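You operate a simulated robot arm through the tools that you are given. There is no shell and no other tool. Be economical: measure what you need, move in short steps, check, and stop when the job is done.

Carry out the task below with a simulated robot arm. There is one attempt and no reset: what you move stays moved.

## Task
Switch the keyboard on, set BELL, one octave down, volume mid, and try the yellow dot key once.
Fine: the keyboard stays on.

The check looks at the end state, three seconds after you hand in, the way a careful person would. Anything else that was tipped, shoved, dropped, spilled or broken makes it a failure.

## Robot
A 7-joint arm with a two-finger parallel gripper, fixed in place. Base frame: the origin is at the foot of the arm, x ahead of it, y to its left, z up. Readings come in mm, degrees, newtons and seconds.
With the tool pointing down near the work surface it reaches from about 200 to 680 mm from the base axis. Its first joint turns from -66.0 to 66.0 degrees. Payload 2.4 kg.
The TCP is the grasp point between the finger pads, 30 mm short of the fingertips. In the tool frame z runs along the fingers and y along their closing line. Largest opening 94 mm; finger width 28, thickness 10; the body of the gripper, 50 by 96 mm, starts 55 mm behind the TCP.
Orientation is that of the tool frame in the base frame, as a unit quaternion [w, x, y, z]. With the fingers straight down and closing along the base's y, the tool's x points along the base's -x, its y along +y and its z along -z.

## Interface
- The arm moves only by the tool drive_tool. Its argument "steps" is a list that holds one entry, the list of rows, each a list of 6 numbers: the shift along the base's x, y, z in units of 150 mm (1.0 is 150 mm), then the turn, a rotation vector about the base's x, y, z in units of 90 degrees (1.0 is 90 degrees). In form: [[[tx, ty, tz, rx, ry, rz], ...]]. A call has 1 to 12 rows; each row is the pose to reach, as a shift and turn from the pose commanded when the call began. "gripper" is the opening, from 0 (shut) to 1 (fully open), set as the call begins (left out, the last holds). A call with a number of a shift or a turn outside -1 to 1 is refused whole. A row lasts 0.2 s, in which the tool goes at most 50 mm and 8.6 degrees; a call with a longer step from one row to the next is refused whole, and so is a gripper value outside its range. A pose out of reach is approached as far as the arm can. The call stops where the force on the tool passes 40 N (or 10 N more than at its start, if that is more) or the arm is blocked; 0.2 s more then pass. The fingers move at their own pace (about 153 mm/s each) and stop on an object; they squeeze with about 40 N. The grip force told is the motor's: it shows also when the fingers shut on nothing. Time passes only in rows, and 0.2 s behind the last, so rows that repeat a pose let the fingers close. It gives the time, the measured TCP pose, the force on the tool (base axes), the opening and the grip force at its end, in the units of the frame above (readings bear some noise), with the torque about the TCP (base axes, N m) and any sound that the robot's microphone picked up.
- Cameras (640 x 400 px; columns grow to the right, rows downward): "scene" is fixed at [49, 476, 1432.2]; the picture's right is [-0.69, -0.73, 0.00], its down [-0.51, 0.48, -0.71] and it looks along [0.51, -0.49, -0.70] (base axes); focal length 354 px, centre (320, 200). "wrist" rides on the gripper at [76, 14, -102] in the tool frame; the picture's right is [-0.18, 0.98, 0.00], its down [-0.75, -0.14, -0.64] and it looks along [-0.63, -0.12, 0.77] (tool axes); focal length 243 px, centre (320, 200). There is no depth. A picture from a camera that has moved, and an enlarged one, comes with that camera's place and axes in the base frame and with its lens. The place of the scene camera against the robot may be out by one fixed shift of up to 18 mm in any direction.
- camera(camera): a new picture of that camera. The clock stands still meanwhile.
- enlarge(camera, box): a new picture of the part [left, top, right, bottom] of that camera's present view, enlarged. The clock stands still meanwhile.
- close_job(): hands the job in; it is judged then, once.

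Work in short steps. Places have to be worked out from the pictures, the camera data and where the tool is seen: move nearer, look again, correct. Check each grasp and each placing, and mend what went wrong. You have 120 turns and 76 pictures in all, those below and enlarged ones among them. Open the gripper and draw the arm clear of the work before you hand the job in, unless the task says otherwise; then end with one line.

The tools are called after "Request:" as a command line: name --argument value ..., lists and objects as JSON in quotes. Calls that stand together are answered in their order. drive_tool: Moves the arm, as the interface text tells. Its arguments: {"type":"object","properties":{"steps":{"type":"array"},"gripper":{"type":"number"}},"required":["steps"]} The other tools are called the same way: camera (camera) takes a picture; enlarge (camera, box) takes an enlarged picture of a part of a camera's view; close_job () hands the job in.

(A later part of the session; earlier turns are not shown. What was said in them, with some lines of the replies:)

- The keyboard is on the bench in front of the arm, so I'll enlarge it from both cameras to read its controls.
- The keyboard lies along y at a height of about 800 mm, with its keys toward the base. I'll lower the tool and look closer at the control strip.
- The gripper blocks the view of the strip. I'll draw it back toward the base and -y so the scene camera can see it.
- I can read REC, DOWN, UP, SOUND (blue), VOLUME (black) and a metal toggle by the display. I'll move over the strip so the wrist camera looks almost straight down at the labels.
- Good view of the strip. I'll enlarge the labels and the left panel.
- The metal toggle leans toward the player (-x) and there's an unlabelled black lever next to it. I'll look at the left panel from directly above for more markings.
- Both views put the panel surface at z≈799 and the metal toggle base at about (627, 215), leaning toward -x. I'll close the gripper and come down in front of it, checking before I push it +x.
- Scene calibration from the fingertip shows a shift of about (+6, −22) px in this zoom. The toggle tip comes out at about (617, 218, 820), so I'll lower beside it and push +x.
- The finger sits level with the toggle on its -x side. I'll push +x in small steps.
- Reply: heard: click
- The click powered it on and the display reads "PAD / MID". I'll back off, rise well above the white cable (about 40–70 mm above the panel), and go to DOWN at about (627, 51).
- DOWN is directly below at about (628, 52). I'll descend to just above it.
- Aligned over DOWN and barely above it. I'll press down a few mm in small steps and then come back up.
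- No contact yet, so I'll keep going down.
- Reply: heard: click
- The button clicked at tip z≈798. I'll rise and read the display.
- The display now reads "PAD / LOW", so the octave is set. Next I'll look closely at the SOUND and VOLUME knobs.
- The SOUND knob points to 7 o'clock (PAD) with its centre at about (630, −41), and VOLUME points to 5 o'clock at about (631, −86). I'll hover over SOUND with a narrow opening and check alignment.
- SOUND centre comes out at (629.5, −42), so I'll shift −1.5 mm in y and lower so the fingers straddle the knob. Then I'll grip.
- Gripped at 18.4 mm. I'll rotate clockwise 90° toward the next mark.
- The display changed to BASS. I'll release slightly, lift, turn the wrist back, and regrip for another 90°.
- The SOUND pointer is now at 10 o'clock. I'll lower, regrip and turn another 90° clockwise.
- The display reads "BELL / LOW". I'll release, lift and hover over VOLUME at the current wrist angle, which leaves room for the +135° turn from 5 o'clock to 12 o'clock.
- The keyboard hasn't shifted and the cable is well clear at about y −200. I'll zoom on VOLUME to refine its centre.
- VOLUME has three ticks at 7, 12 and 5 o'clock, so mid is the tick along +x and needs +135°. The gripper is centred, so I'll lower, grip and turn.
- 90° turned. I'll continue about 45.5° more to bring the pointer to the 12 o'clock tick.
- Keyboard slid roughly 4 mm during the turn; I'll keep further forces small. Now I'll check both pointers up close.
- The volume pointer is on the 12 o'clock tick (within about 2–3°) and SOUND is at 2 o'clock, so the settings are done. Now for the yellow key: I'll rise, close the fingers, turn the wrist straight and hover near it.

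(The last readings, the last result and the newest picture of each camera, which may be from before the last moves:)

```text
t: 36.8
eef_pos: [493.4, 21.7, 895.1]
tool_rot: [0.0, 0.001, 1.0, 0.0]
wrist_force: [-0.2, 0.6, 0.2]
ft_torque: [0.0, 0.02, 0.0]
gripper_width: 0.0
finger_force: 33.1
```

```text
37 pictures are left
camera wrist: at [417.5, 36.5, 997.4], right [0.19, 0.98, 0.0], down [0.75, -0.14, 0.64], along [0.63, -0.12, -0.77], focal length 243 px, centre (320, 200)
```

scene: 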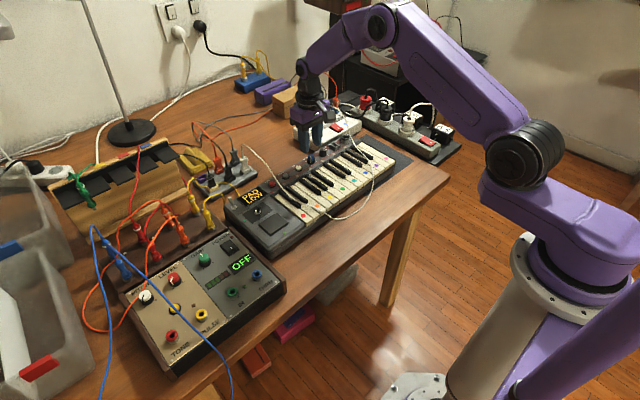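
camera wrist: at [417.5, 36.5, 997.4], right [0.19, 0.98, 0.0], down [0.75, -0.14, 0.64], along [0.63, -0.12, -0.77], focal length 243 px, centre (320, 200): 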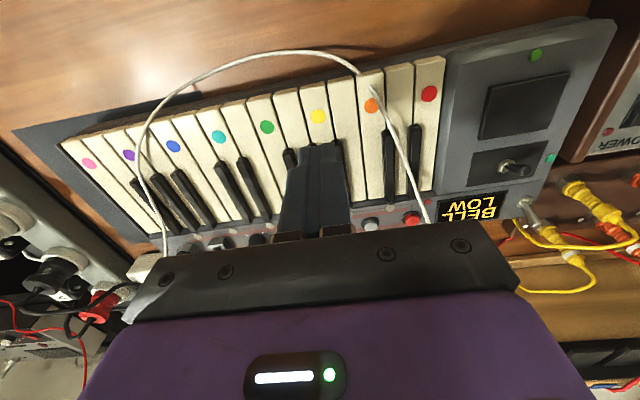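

The yellow dot is at (491, 20.6). The key is about 22 mm wide and the closed fingers about 20 mm, so I'll tilt the tool 30° about x to touch with one narrow edge.

Request:
drive_tool --steps '[[[0, 0, 0, 0.09, 0, 0], [0, -0.02, 0, 0.18, 0, 0], [-0.01, -0.04, 0, 0.27, 0, 0], [-0.015, -0.045, 0, 0.333, 0, 0], [-0.015, -0.045, -0.2, 0.333, 0, 0], [-0.015, -0.045, -0.3, 0.333, 0, 0]]]'

Request:
camera --camera "wrist"

Request:
enlarge --camera "scene" --box '[290, 155, 370, 225]'

```text
t: 38.2
eef_pos: [492.3, 15.3, 851.5]
tool_rot: [0.001, 0.0, 0.966, 0.259]
wrist_force: [-0.4, 0.7, 0.0]
ft_torque: [0.01, 0.01, 0.01]
gripper_width: 0.1
finger_force: 32.8
```

```text
36 pictures are left
camera wrist: at [416.4, -23.6, 946.6], right [0.18, 0.85, 0.49], down [0.75, -0.44, 0.49], along [0.63, 0.28, -0.72], focal length 243 px, centre (320, 200)
```

wrist: 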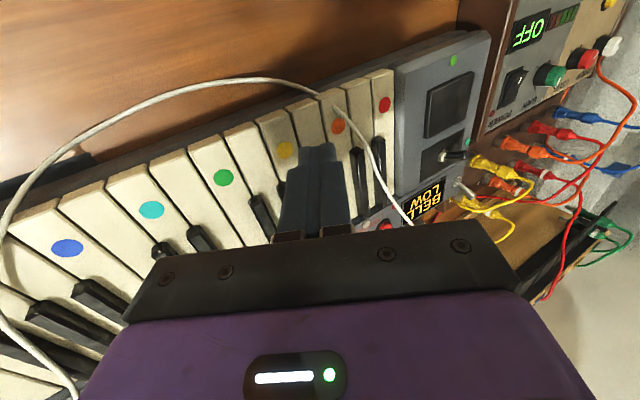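

```text
5.71 times, centred on (330, 190) of scene
camera zoom: at [49.0, 476.0, 1432.2], right [-0.69, -0.73, 0.0], down [-0.51, 0.48, -0.71], along [0.51, -0.49, -0.7], focal length 2026 px, centre (263, 257)
```

zoom: 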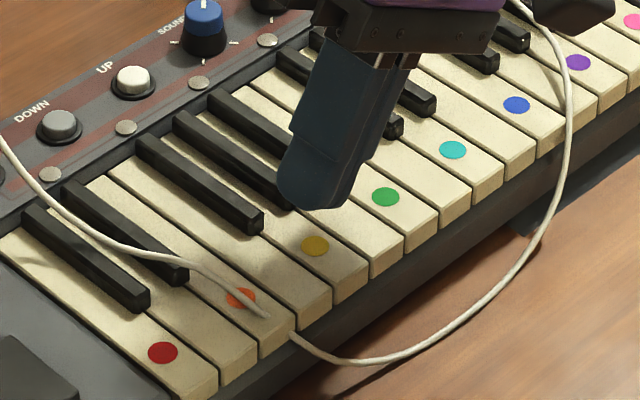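

The low edge is above the yellow dot. I'll go down near the key and then press in 2 mm steps.

Request:
drive_tool --steps '[[[0, 0, -0.05, 0, 0, 0], [0, 0, -0.1, 0, 0, 0]]]'

Request:
enlarge --camera "scene" --box '[300, 170, 360, 220]'

```text
t: 38.8
eef_pos: [491.5, 15.4, 835.9]
tool_rot: [0.0, 0.0, 0.966, 0.259]
wrist_force: [-0.8, 0.2, 0.2]
ft_torque: [-0.01, -0.03, 0.02]
gripper_width: 0.0
finger_force: 33.1
```

```text
8.00 times, centred on (330, 195) of scene
camera zoom: at [49.0, 476.0, 1432.2], right [-0.69, -0.73, 0.0], down [-0.51, 0.48, -0.71], along [0.51, -0.49, -0.7], focal length 2836 px, centre (240, 240)
```

zoom: 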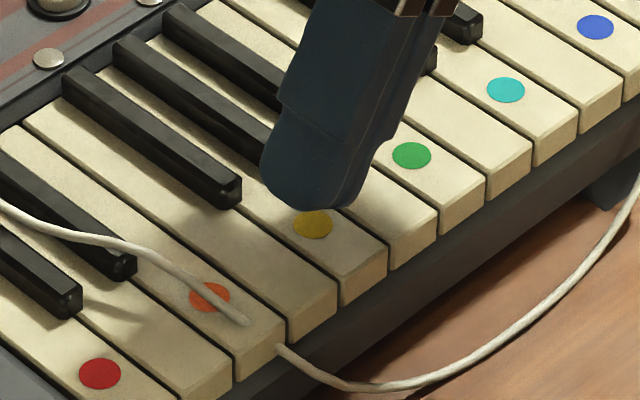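

Nearly in contact. I'll shift 7 mm toward the player to stay clear of the black keys, then press in small steps.

Request:
drive_tool --steps '[[[-0.045, 0, 0, 0, 0, 0], [-0.045, 0, -0.013, 0, 0, 0], [-0.045, 0, -0.026, 0, 0, 0]]]'

```text
t: 39.6
eef_pos: [484.7, 15.3, 831.3]
tool_rot: [0.0, -0.001, 0.966, 0.259]
wrist_force: [0.3, -0.5, 0.0]
ft_torque: [0.02, -0.03, 0.01]
gripper_width: 0.3
finger_force: 32.5
```

Request:
drive_tool --steps '[[[0, 0, -0.013, 0, 0, 0], [0, 0, -0.026, 0, 0, 0]]]'

```text
t: 40.2
eef_pos: [484.8, 14.7, 829.0]
tool_rot: [0.0, 0.0, 0.966, 0.259]
wrist_force: [0.4, -0.9, 0.2]
ft_torque: [-0.01, -0.02, 0.0]
gripper_width: 0.2
finger_force: 33.2
```

Still no contact and nothing heard, so I'll keep going down in small steps.

Request:
drive_tool --steps '[[[0, 0, -0.013, 0, 0, 0], [0, 0, -0.026, 0, 0, 0]]]'

```text
t: 40.8
eef_pos: [485.4, 13.0, 824.8]
tool_rot: [0.0, 0.001, 0.966, 0.259]
wrist_force: [1.1, 0.8, 0.2]
ft_torque: [0.03, -0.02, 0.0]
gripper_width: 0.2
finger_force: 33.2
```

Request:
enlarge --camera "scene" --box '[300, 170, 360, 220]'

```text
8.00 times, centred on (330, 195) of scene
camera zoom: at [49.0, 476.0, 1432.2], right [-0.69, -0.73, 0.0], down [-0.51, 0.48, -0.71], along [0.51, -0.49, -0.7], focal length 2836 px, centre (240, 240)
```

zoom: 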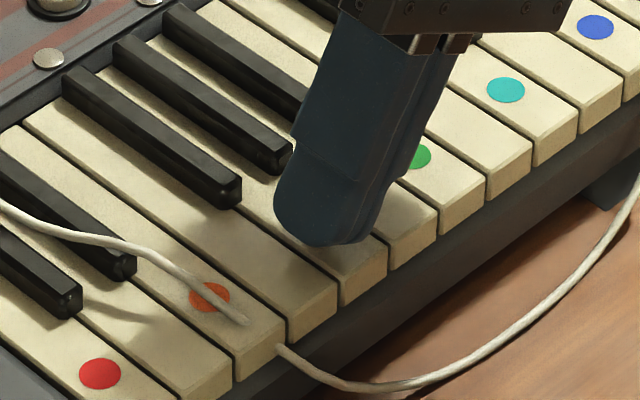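

The contact edge is a bit toward the −y side of the key. I'll shift 3 mm in +y and continue down.

Request:
drive_tool --steps '[[[0, 0.022, 0, 0, 0, 0], [0, 0.022, -0.01, 0, 0, 0], [0, 0.022, -0.02, 0, 0, 0]]]'

```text
t: 41.6
eef_pos: [485.4, 18.1, 821.1]
tool_rot: [0.0, -0.001, 0.966, 0.259]
wrist_force: [-0.4, -0.8, 0.0]
ft_torque: [0.03, -0.01, 0.0]
gripper_width: 0.1
finger_force: 32.8
```

Request:
drive_tool --steps '[[[0, 0, -0.013, 0, 0, 0], [0, 0, -0.026, 0, 0, 0]]]'

```text
t: 42.2
eef_pos: [484.8, 18.1, 817.8]
tool_rot: [0.0, 0.0, 0.966, 0.259]
wrist_force: [-1.0, 0.4, 0.6]
ft_torque: [0.02, 0.02, 0.03]
gripper_width: 0.1
finger_force: 32.7
```

Request:
enlarge --camera "scene" --box '[310, 175, 358, 215]'

Request:
enlarge --camera "wrist" --box '[230, 80, 400, 200]'

```text
10.00 times, centred on (334, 195) of scene
camera zoom: at [49.0, 476.0, 1432.2], right [-0.69, -0.73, 0.0], down [-0.51, 0.48, -0.71], along [0.51, -0.49, -0.7], focal length 3545 px, centre (180, 250)
```

zoom: 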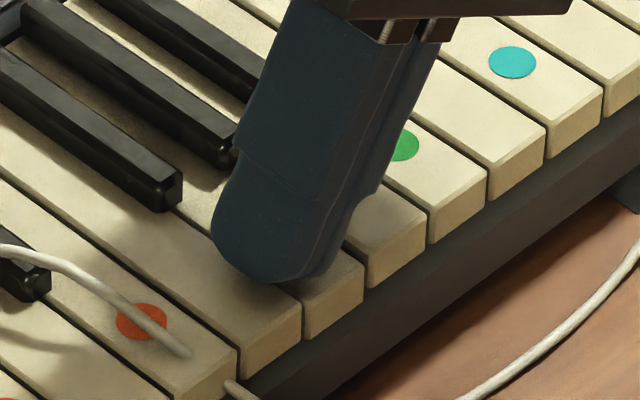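

```text
3.33 times, centred on (315, 140) of wrist
camera zoom: at [410.1, -20.4, 913.8], right [0.18, 0.85, 0.49], down [0.75, -0.44, 0.49], along [0.63, 0.28, -0.72], focal length 809 px, centre (337, 400)
```

zoom: 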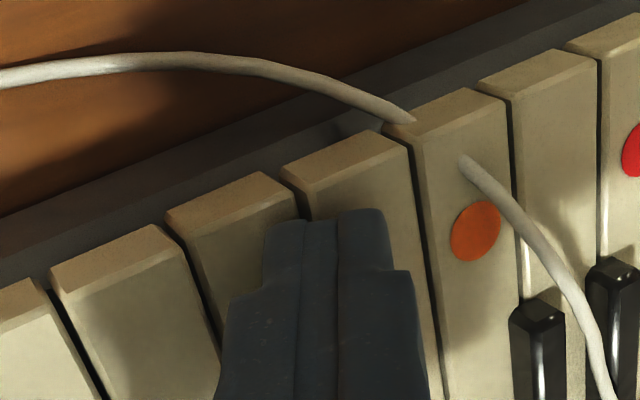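

The key top works out at about z 780, spanning y≈9–32, so the edge is still a few mm above it. I'll shift back 2 mm and keep lowering.

Request:
drive_tool --steps '[[[0, -0.013, 0, 0, 0, 0], [0, -0.013, -0.012, 0, 0, 0], [0, -0.013, -0.024, 0, 0, 0]]]'

```text
t: 43.0
eef_pos: [486.8, 15.2, 815.8]
tool_rot: [0.0, 0.0, 0.966, 0.259]
wrist_force: [-4.7, -7.2, 34.2]
ft_torque: [0.37, 0.58, 0.22]
gripper_width: 0.2
finger_force: 32.9
heard: click
```

The key clicked and bottomed out at 34 N. I'll lift straight up and check.

Request:
drive_tool --steps '[[[0, 0, 0.05, 0, 0, 0], [0, 0, 0.2, 0, 0, 0], [0, 0, 0.5, 0, 0, 0], [0, 0, 0.8, 0, 0, 0]]]'

Request:
enlarge --camera "scene" --box '[225, 130, 385, 250]'

```text
t: 44.0
eef_pos: [484.8, 20.2, 934.7]
tool_rot: [0.0, 0.0, 0.966, 0.258]
wrist_force: [0.2, 0.2, -0.1]
ft_torque: [-0.01, -0.02, -0.02]
gripper_width: 0.2
finger_force: 33.1
```

```text
3.33 times, centred on (305, 190) of scene
camera zoom: at [49.0, 476.0, 1432.2], right [-0.69, -0.73, 0.0], down [-0.51, 0.48, -0.71], along [0.51, -0.49, -0.7], focal length 1182 px, centre (370, 233)
```

zoom: 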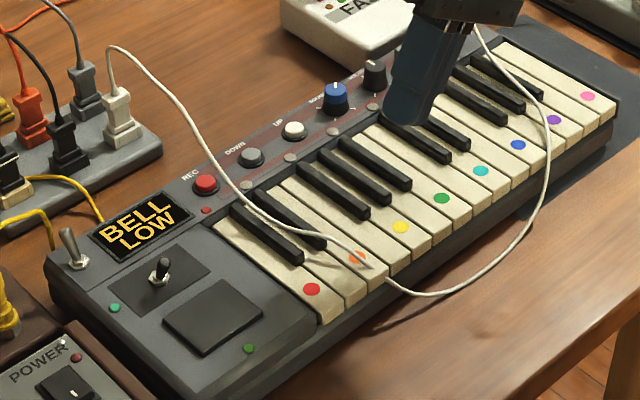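

The torque puts the contact about 16 mm to +y and 13 mm to −x of the TCP, so I may have hit the neighbouring key instead of yellow. To learn where the tilted tip really touches, I'll test it on bare table in front of the left panel, checking clearance first.

Request:
drive_tool --steps '[[[-0.1, 0.3, 0, 0, 0, 0], [-0.2, 0.6, 0, 0, 0, 0], [-0.35, 0.9, 0, 0, 0, 0]]]'

Request:
drive_tool --steps '[[[0, 0, -0.2, 0, 0, 0], [0, 0, -0.4, 0, 0, 0], [0, 0, -0.6, 0, 0, 0]]]'

Request:
camera --camera "wrist"

Request:
enlarge --camera "scene" --box '[225, 170, 345, 260]'

```text
refused: row 3 steps farther than a row can; nothing moved
```

```text
t: 44.8
eef_pos: [484.4, 17.2, 844.3]
tool_rot: [-0.001, 0.0, 0.966, 0.259]
wrist_force: [-0.4, -0.6, 0.1]
ft_torque: [0.01, 0.0, -0.03]
gripper_width: 0.2
finger_force: 32.7
```

```text
29 pictures are left
camera wrist: at [409.6, -22.4, 939.4], right [0.18, 0.85, 0.49], down [0.75, -0.44, 0.49], along [0.63, 0.28, -0.72], focal length 243 px, centre (320, 200)
```

wrist: 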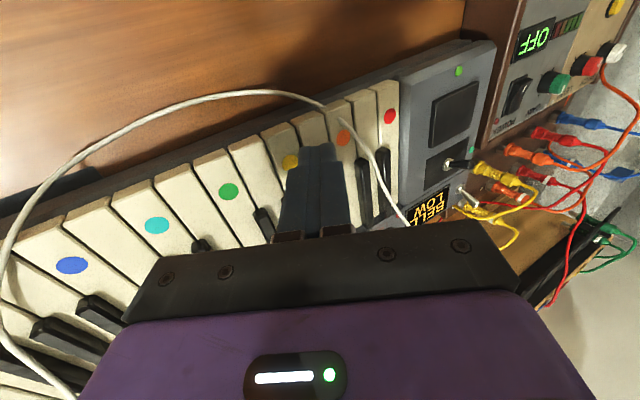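

```text
4.44 times, centred on (285, 215) of scene
camera zoom: at [49.0, 476.0, 1432.2], right [-0.69, -0.73, 0.0], down [-0.51, 0.48, -0.71], along [0.51, -0.49, -0.7], focal length 1576 px, centre (476, 133)
```

zoom: 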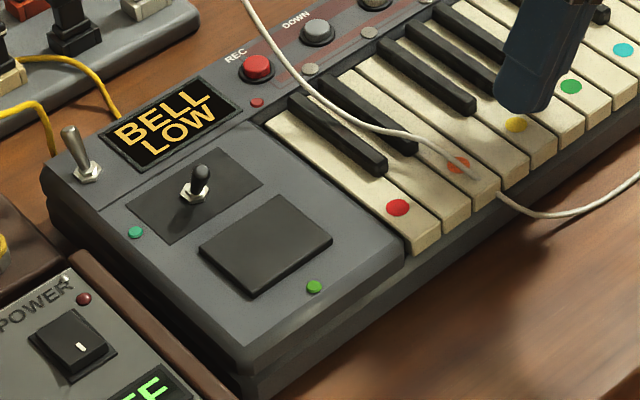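

The first move was refused because a row was too long, and only the descent ran, stopping harmlessly 25 mm above the keys. I'll lift and go to the bare table at about (425, 150).

Request:
drive_tool --steps '[[[0, 0, 0.3, 0, 0, 0], [0, 0, 0.6, 0, 0, 0], [-0.15, 0.25, 0.6, 0, 0, 0], [-0.3, 0.5, 0.6, 0, 0, 0], [-0.4, 0.75, 0.6, 0, 0, 0], [-0.4, 0.9, 0.6, 0, 0, 0]]]'

Request:
camera --camera "wrist"

```text
t: 46.2
eef_pos: [424.2, 150.0, 933.2]
tool_rot: [0.001, 0.0, 0.966, 0.259]
wrist_force: [-0.6, 0.1, -0.7]
ft_torque: [-0.01, 0.0, 0.02]
gripper_width: 0.0
finger_force: 33.6
```

```text
27 pictures are left
camera wrist: at [348.9, 112.8, 1029.6], right [0.18, 0.85, 0.49], down [0.75, -0.44, 0.49], along [0.63, 0.28, -0.72], focal length 243 px, centre (320, 200)
```

wrist: 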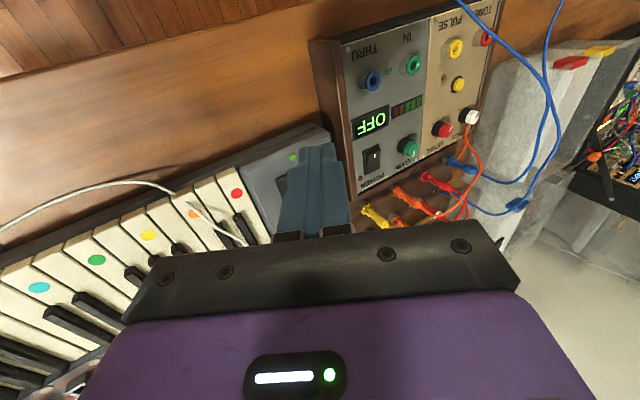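

The spot below is bare wood. I'll descend, 10 mm further from the keyboard lip.

Request:
drive_tool --steps '[[[-0.07, 0, -0.25, 0, 0, 0], [-0.07, 0, -0.5, 0, 0, 0], [-0.07, 0, -0.75, 0, 0, 0], [-0.07, 0, -0.85, 0, 0, 0]]]'

Request:
enlarge --camera "scene" --box '[235, 190, 335, 270]'

```text
t: 47.2
eef_pos: [414.9, 152.1, 804.3]
tool_rot: [0.0, 0.0, 0.966, 0.258]
wrist_force: [-1.2, -0.1, -0.1]
ft_torque: [-0.02, -0.04, 0.02]
gripper_width: 0.0
finger_force: 32.7
```

```text
5.00 times, centred on (285, 230) of scene
camera zoom: at [49.0, 476.0, 1432.2], right [-0.69, -0.73, 0.0], down [-0.51, 0.48, -0.71], along [0.51, -0.49, -0.7], focal length 1772 px, centre (495, 50)
```

zoom: 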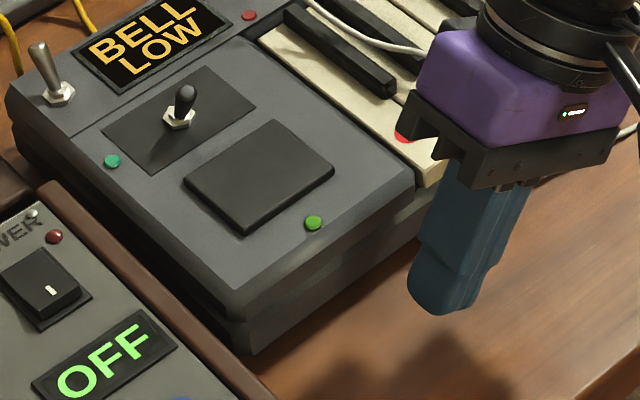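

There's clear space below and well off the keyboard. I'll descend in 2.5 mm rows until contact.

Request:
drive_tool --steps '[[[0, 0, -0.017, 0, 0, 0], [0, 0, -0.034, 0, 0, 0], [0, 0, -0.05, 0, 0, 0], [0, 0, -0.067, 0, 0, 0], [0, 0, -0.084, 0, 0, 0], [0, 0, -0.1, 0, 0, 0], [0, 0, -0.117, 0, 0, 0], [0, 0, -0.134, 0, 0, 0]]]'

```text
t: 49.0
eef_pos: [415.5, 152.5, 785.2]
tool_rot: [-0.001, 0.0, 0.966, 0.259]
wrist_force: [-0.3, -1.0, 0.3]
ft_torque: [0.03, 0.0, 0.02]
gripper_width: 0.0
finger_force: 33.5
```

Request:
drive_tool --steps '[[[0, 0, -0.017, 0, 0, 0], [0, 0, -0.034, 0, 0, 0], [0, 0, -0.05, 0, 0, 0], [0, 0, -0.067, 0, 0, 0], [0, 0, -0.084, 0, 0, 0], [0, 0, -0.1, 0, 0, 0], [0, 0, -0.117, 0, 0, 0], [0, 0, -0.134, 0, 0, 0]]]'

```text
t: 50.7
eef_pos: [415.3, 151.0, 770.5]
tool_rot: [0.001, 0.0, 0.965, 0.263]
wrist_force: [-4.6, -4.9, 14.3]
ft_torque: [0.0, 0.16, 0.06]
gripper_width: 0.0
finger_force: 33.3
stopped in row 8: the force on the tool passed its limit at 50 N (the readings are from after the stop); the commanded pose is now the measured one
```

The table test puts the tip's lowest edge about 10 mm to +y of the TCP. In the key press that edge lay over yellow (y≈26) and had sunk below the key-top level. The hard stop was the neighbour's edge at y≈32, so the yellow key did go down and gave the one click; a second press isn't needed. I'll withdraw, straighten up and open the gripper.

Request:
drive_tool --steps '[[[0, 0, 0.2, 0, 0, 0], [0, 0, 0.5, 0, 0, 0], [0, 0, 0.8, -0.09, 0, 0], [-0.1, -0.1, 1.0, -0.18, 0, 0], [-0.3, -0.3, 1.0, -0.27, 0, 0], [-0.5, -0.5, 1.0, -0.333, 0, 0], [-0.6, -0.75, 1.0, -0.333, 0, 0]]]'

Request:
enlarge --camera "scene" --box '[225, 110, 385, 250]'

Request:
enlarge --camera "scene" --box '[295, 170, 365, 225]'

```text
t: 52.3
eef_pos: [327.2, 39.6, 919.5]
tool_rot: [0.002, 0.0, 1.0, 0.002]
wrist_force: [-0.5, -1.0, 0.3]
ft_torque: [-0.04, -0.03, 0.01]
gripper_width: 0.1
finger_force: 32.9
```

```text
2.86 times, centred on (305, 180) of scene
camera zoom: at [49.0, 476.0, 1432.2], right [-0.69, -0.73, 0.0], down [-0.51, 0.48, -0.71], along [0.51, -0.49, -0.7], focal length 1013 px, centre (363, 257)
```

zoom: 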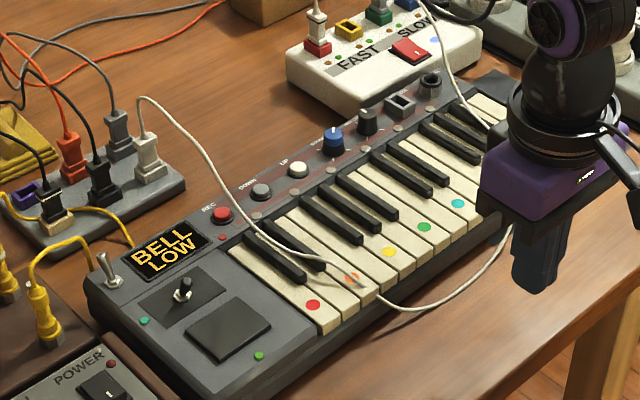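

```text
7.27 times, centred on (330, 198) of scene
camera zoom: at [49.0, 476.0, 1432.2], right [-0.69, -0.73, 0.0], down [-0.51, 0.48, -0.71], along [0.51, -0.49, -0.7], focal length 2578 px, centre (247, 218)
```

zoom: 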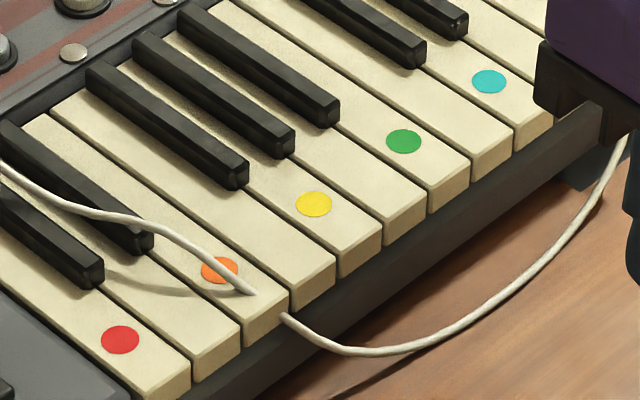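

The keyboard is on and reads BELL / LOW. The key geometry re-measured here puts yellow at y 9.5–33, which confirms the pressing edge at y≈26 was on the yellow key. I'll open the gripper and draw the arm clear.

Request:
drive_tool --steps '[[[-0.05, 0, 0.3, 0, 0, 0], [-0.1, 0, 0.6, 0, 0, 0], [-0.1, 0, 0.8, 0, 0, 0], [-0.1, 0, 0.8, 0, 0, 0]]]' --gripper 1

Request:
camera --camera "scene"

```text
t: 53.3
eef_pos: [311.3, 39.5, 1041.2]
tool_rot: [0.001, 0.0, 1.0, 0.002]
wrist_force: [0.1, -0.4, 1.1]
ft_torque: [-0.02, 0.02, -0.03]
gripper_width: 94.0
finger_force: 0.0
```

```text
23 pictures are left
```

scene: 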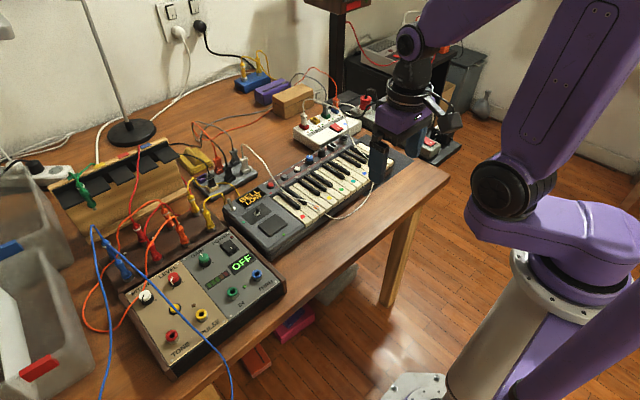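

Everything is in place and the arm is clear, so I'm handing in.

Request:
close_job

```text
The job is handed in.
```

The keyboard is on and its display reads BELL / LOW (one octave down), with the volume knob at its middle mark. The yellow key was pressed once: one click and no note heard, and the finger also hit the edge of the next key. The keyboard slid about 4 mm while I turned the knobs.
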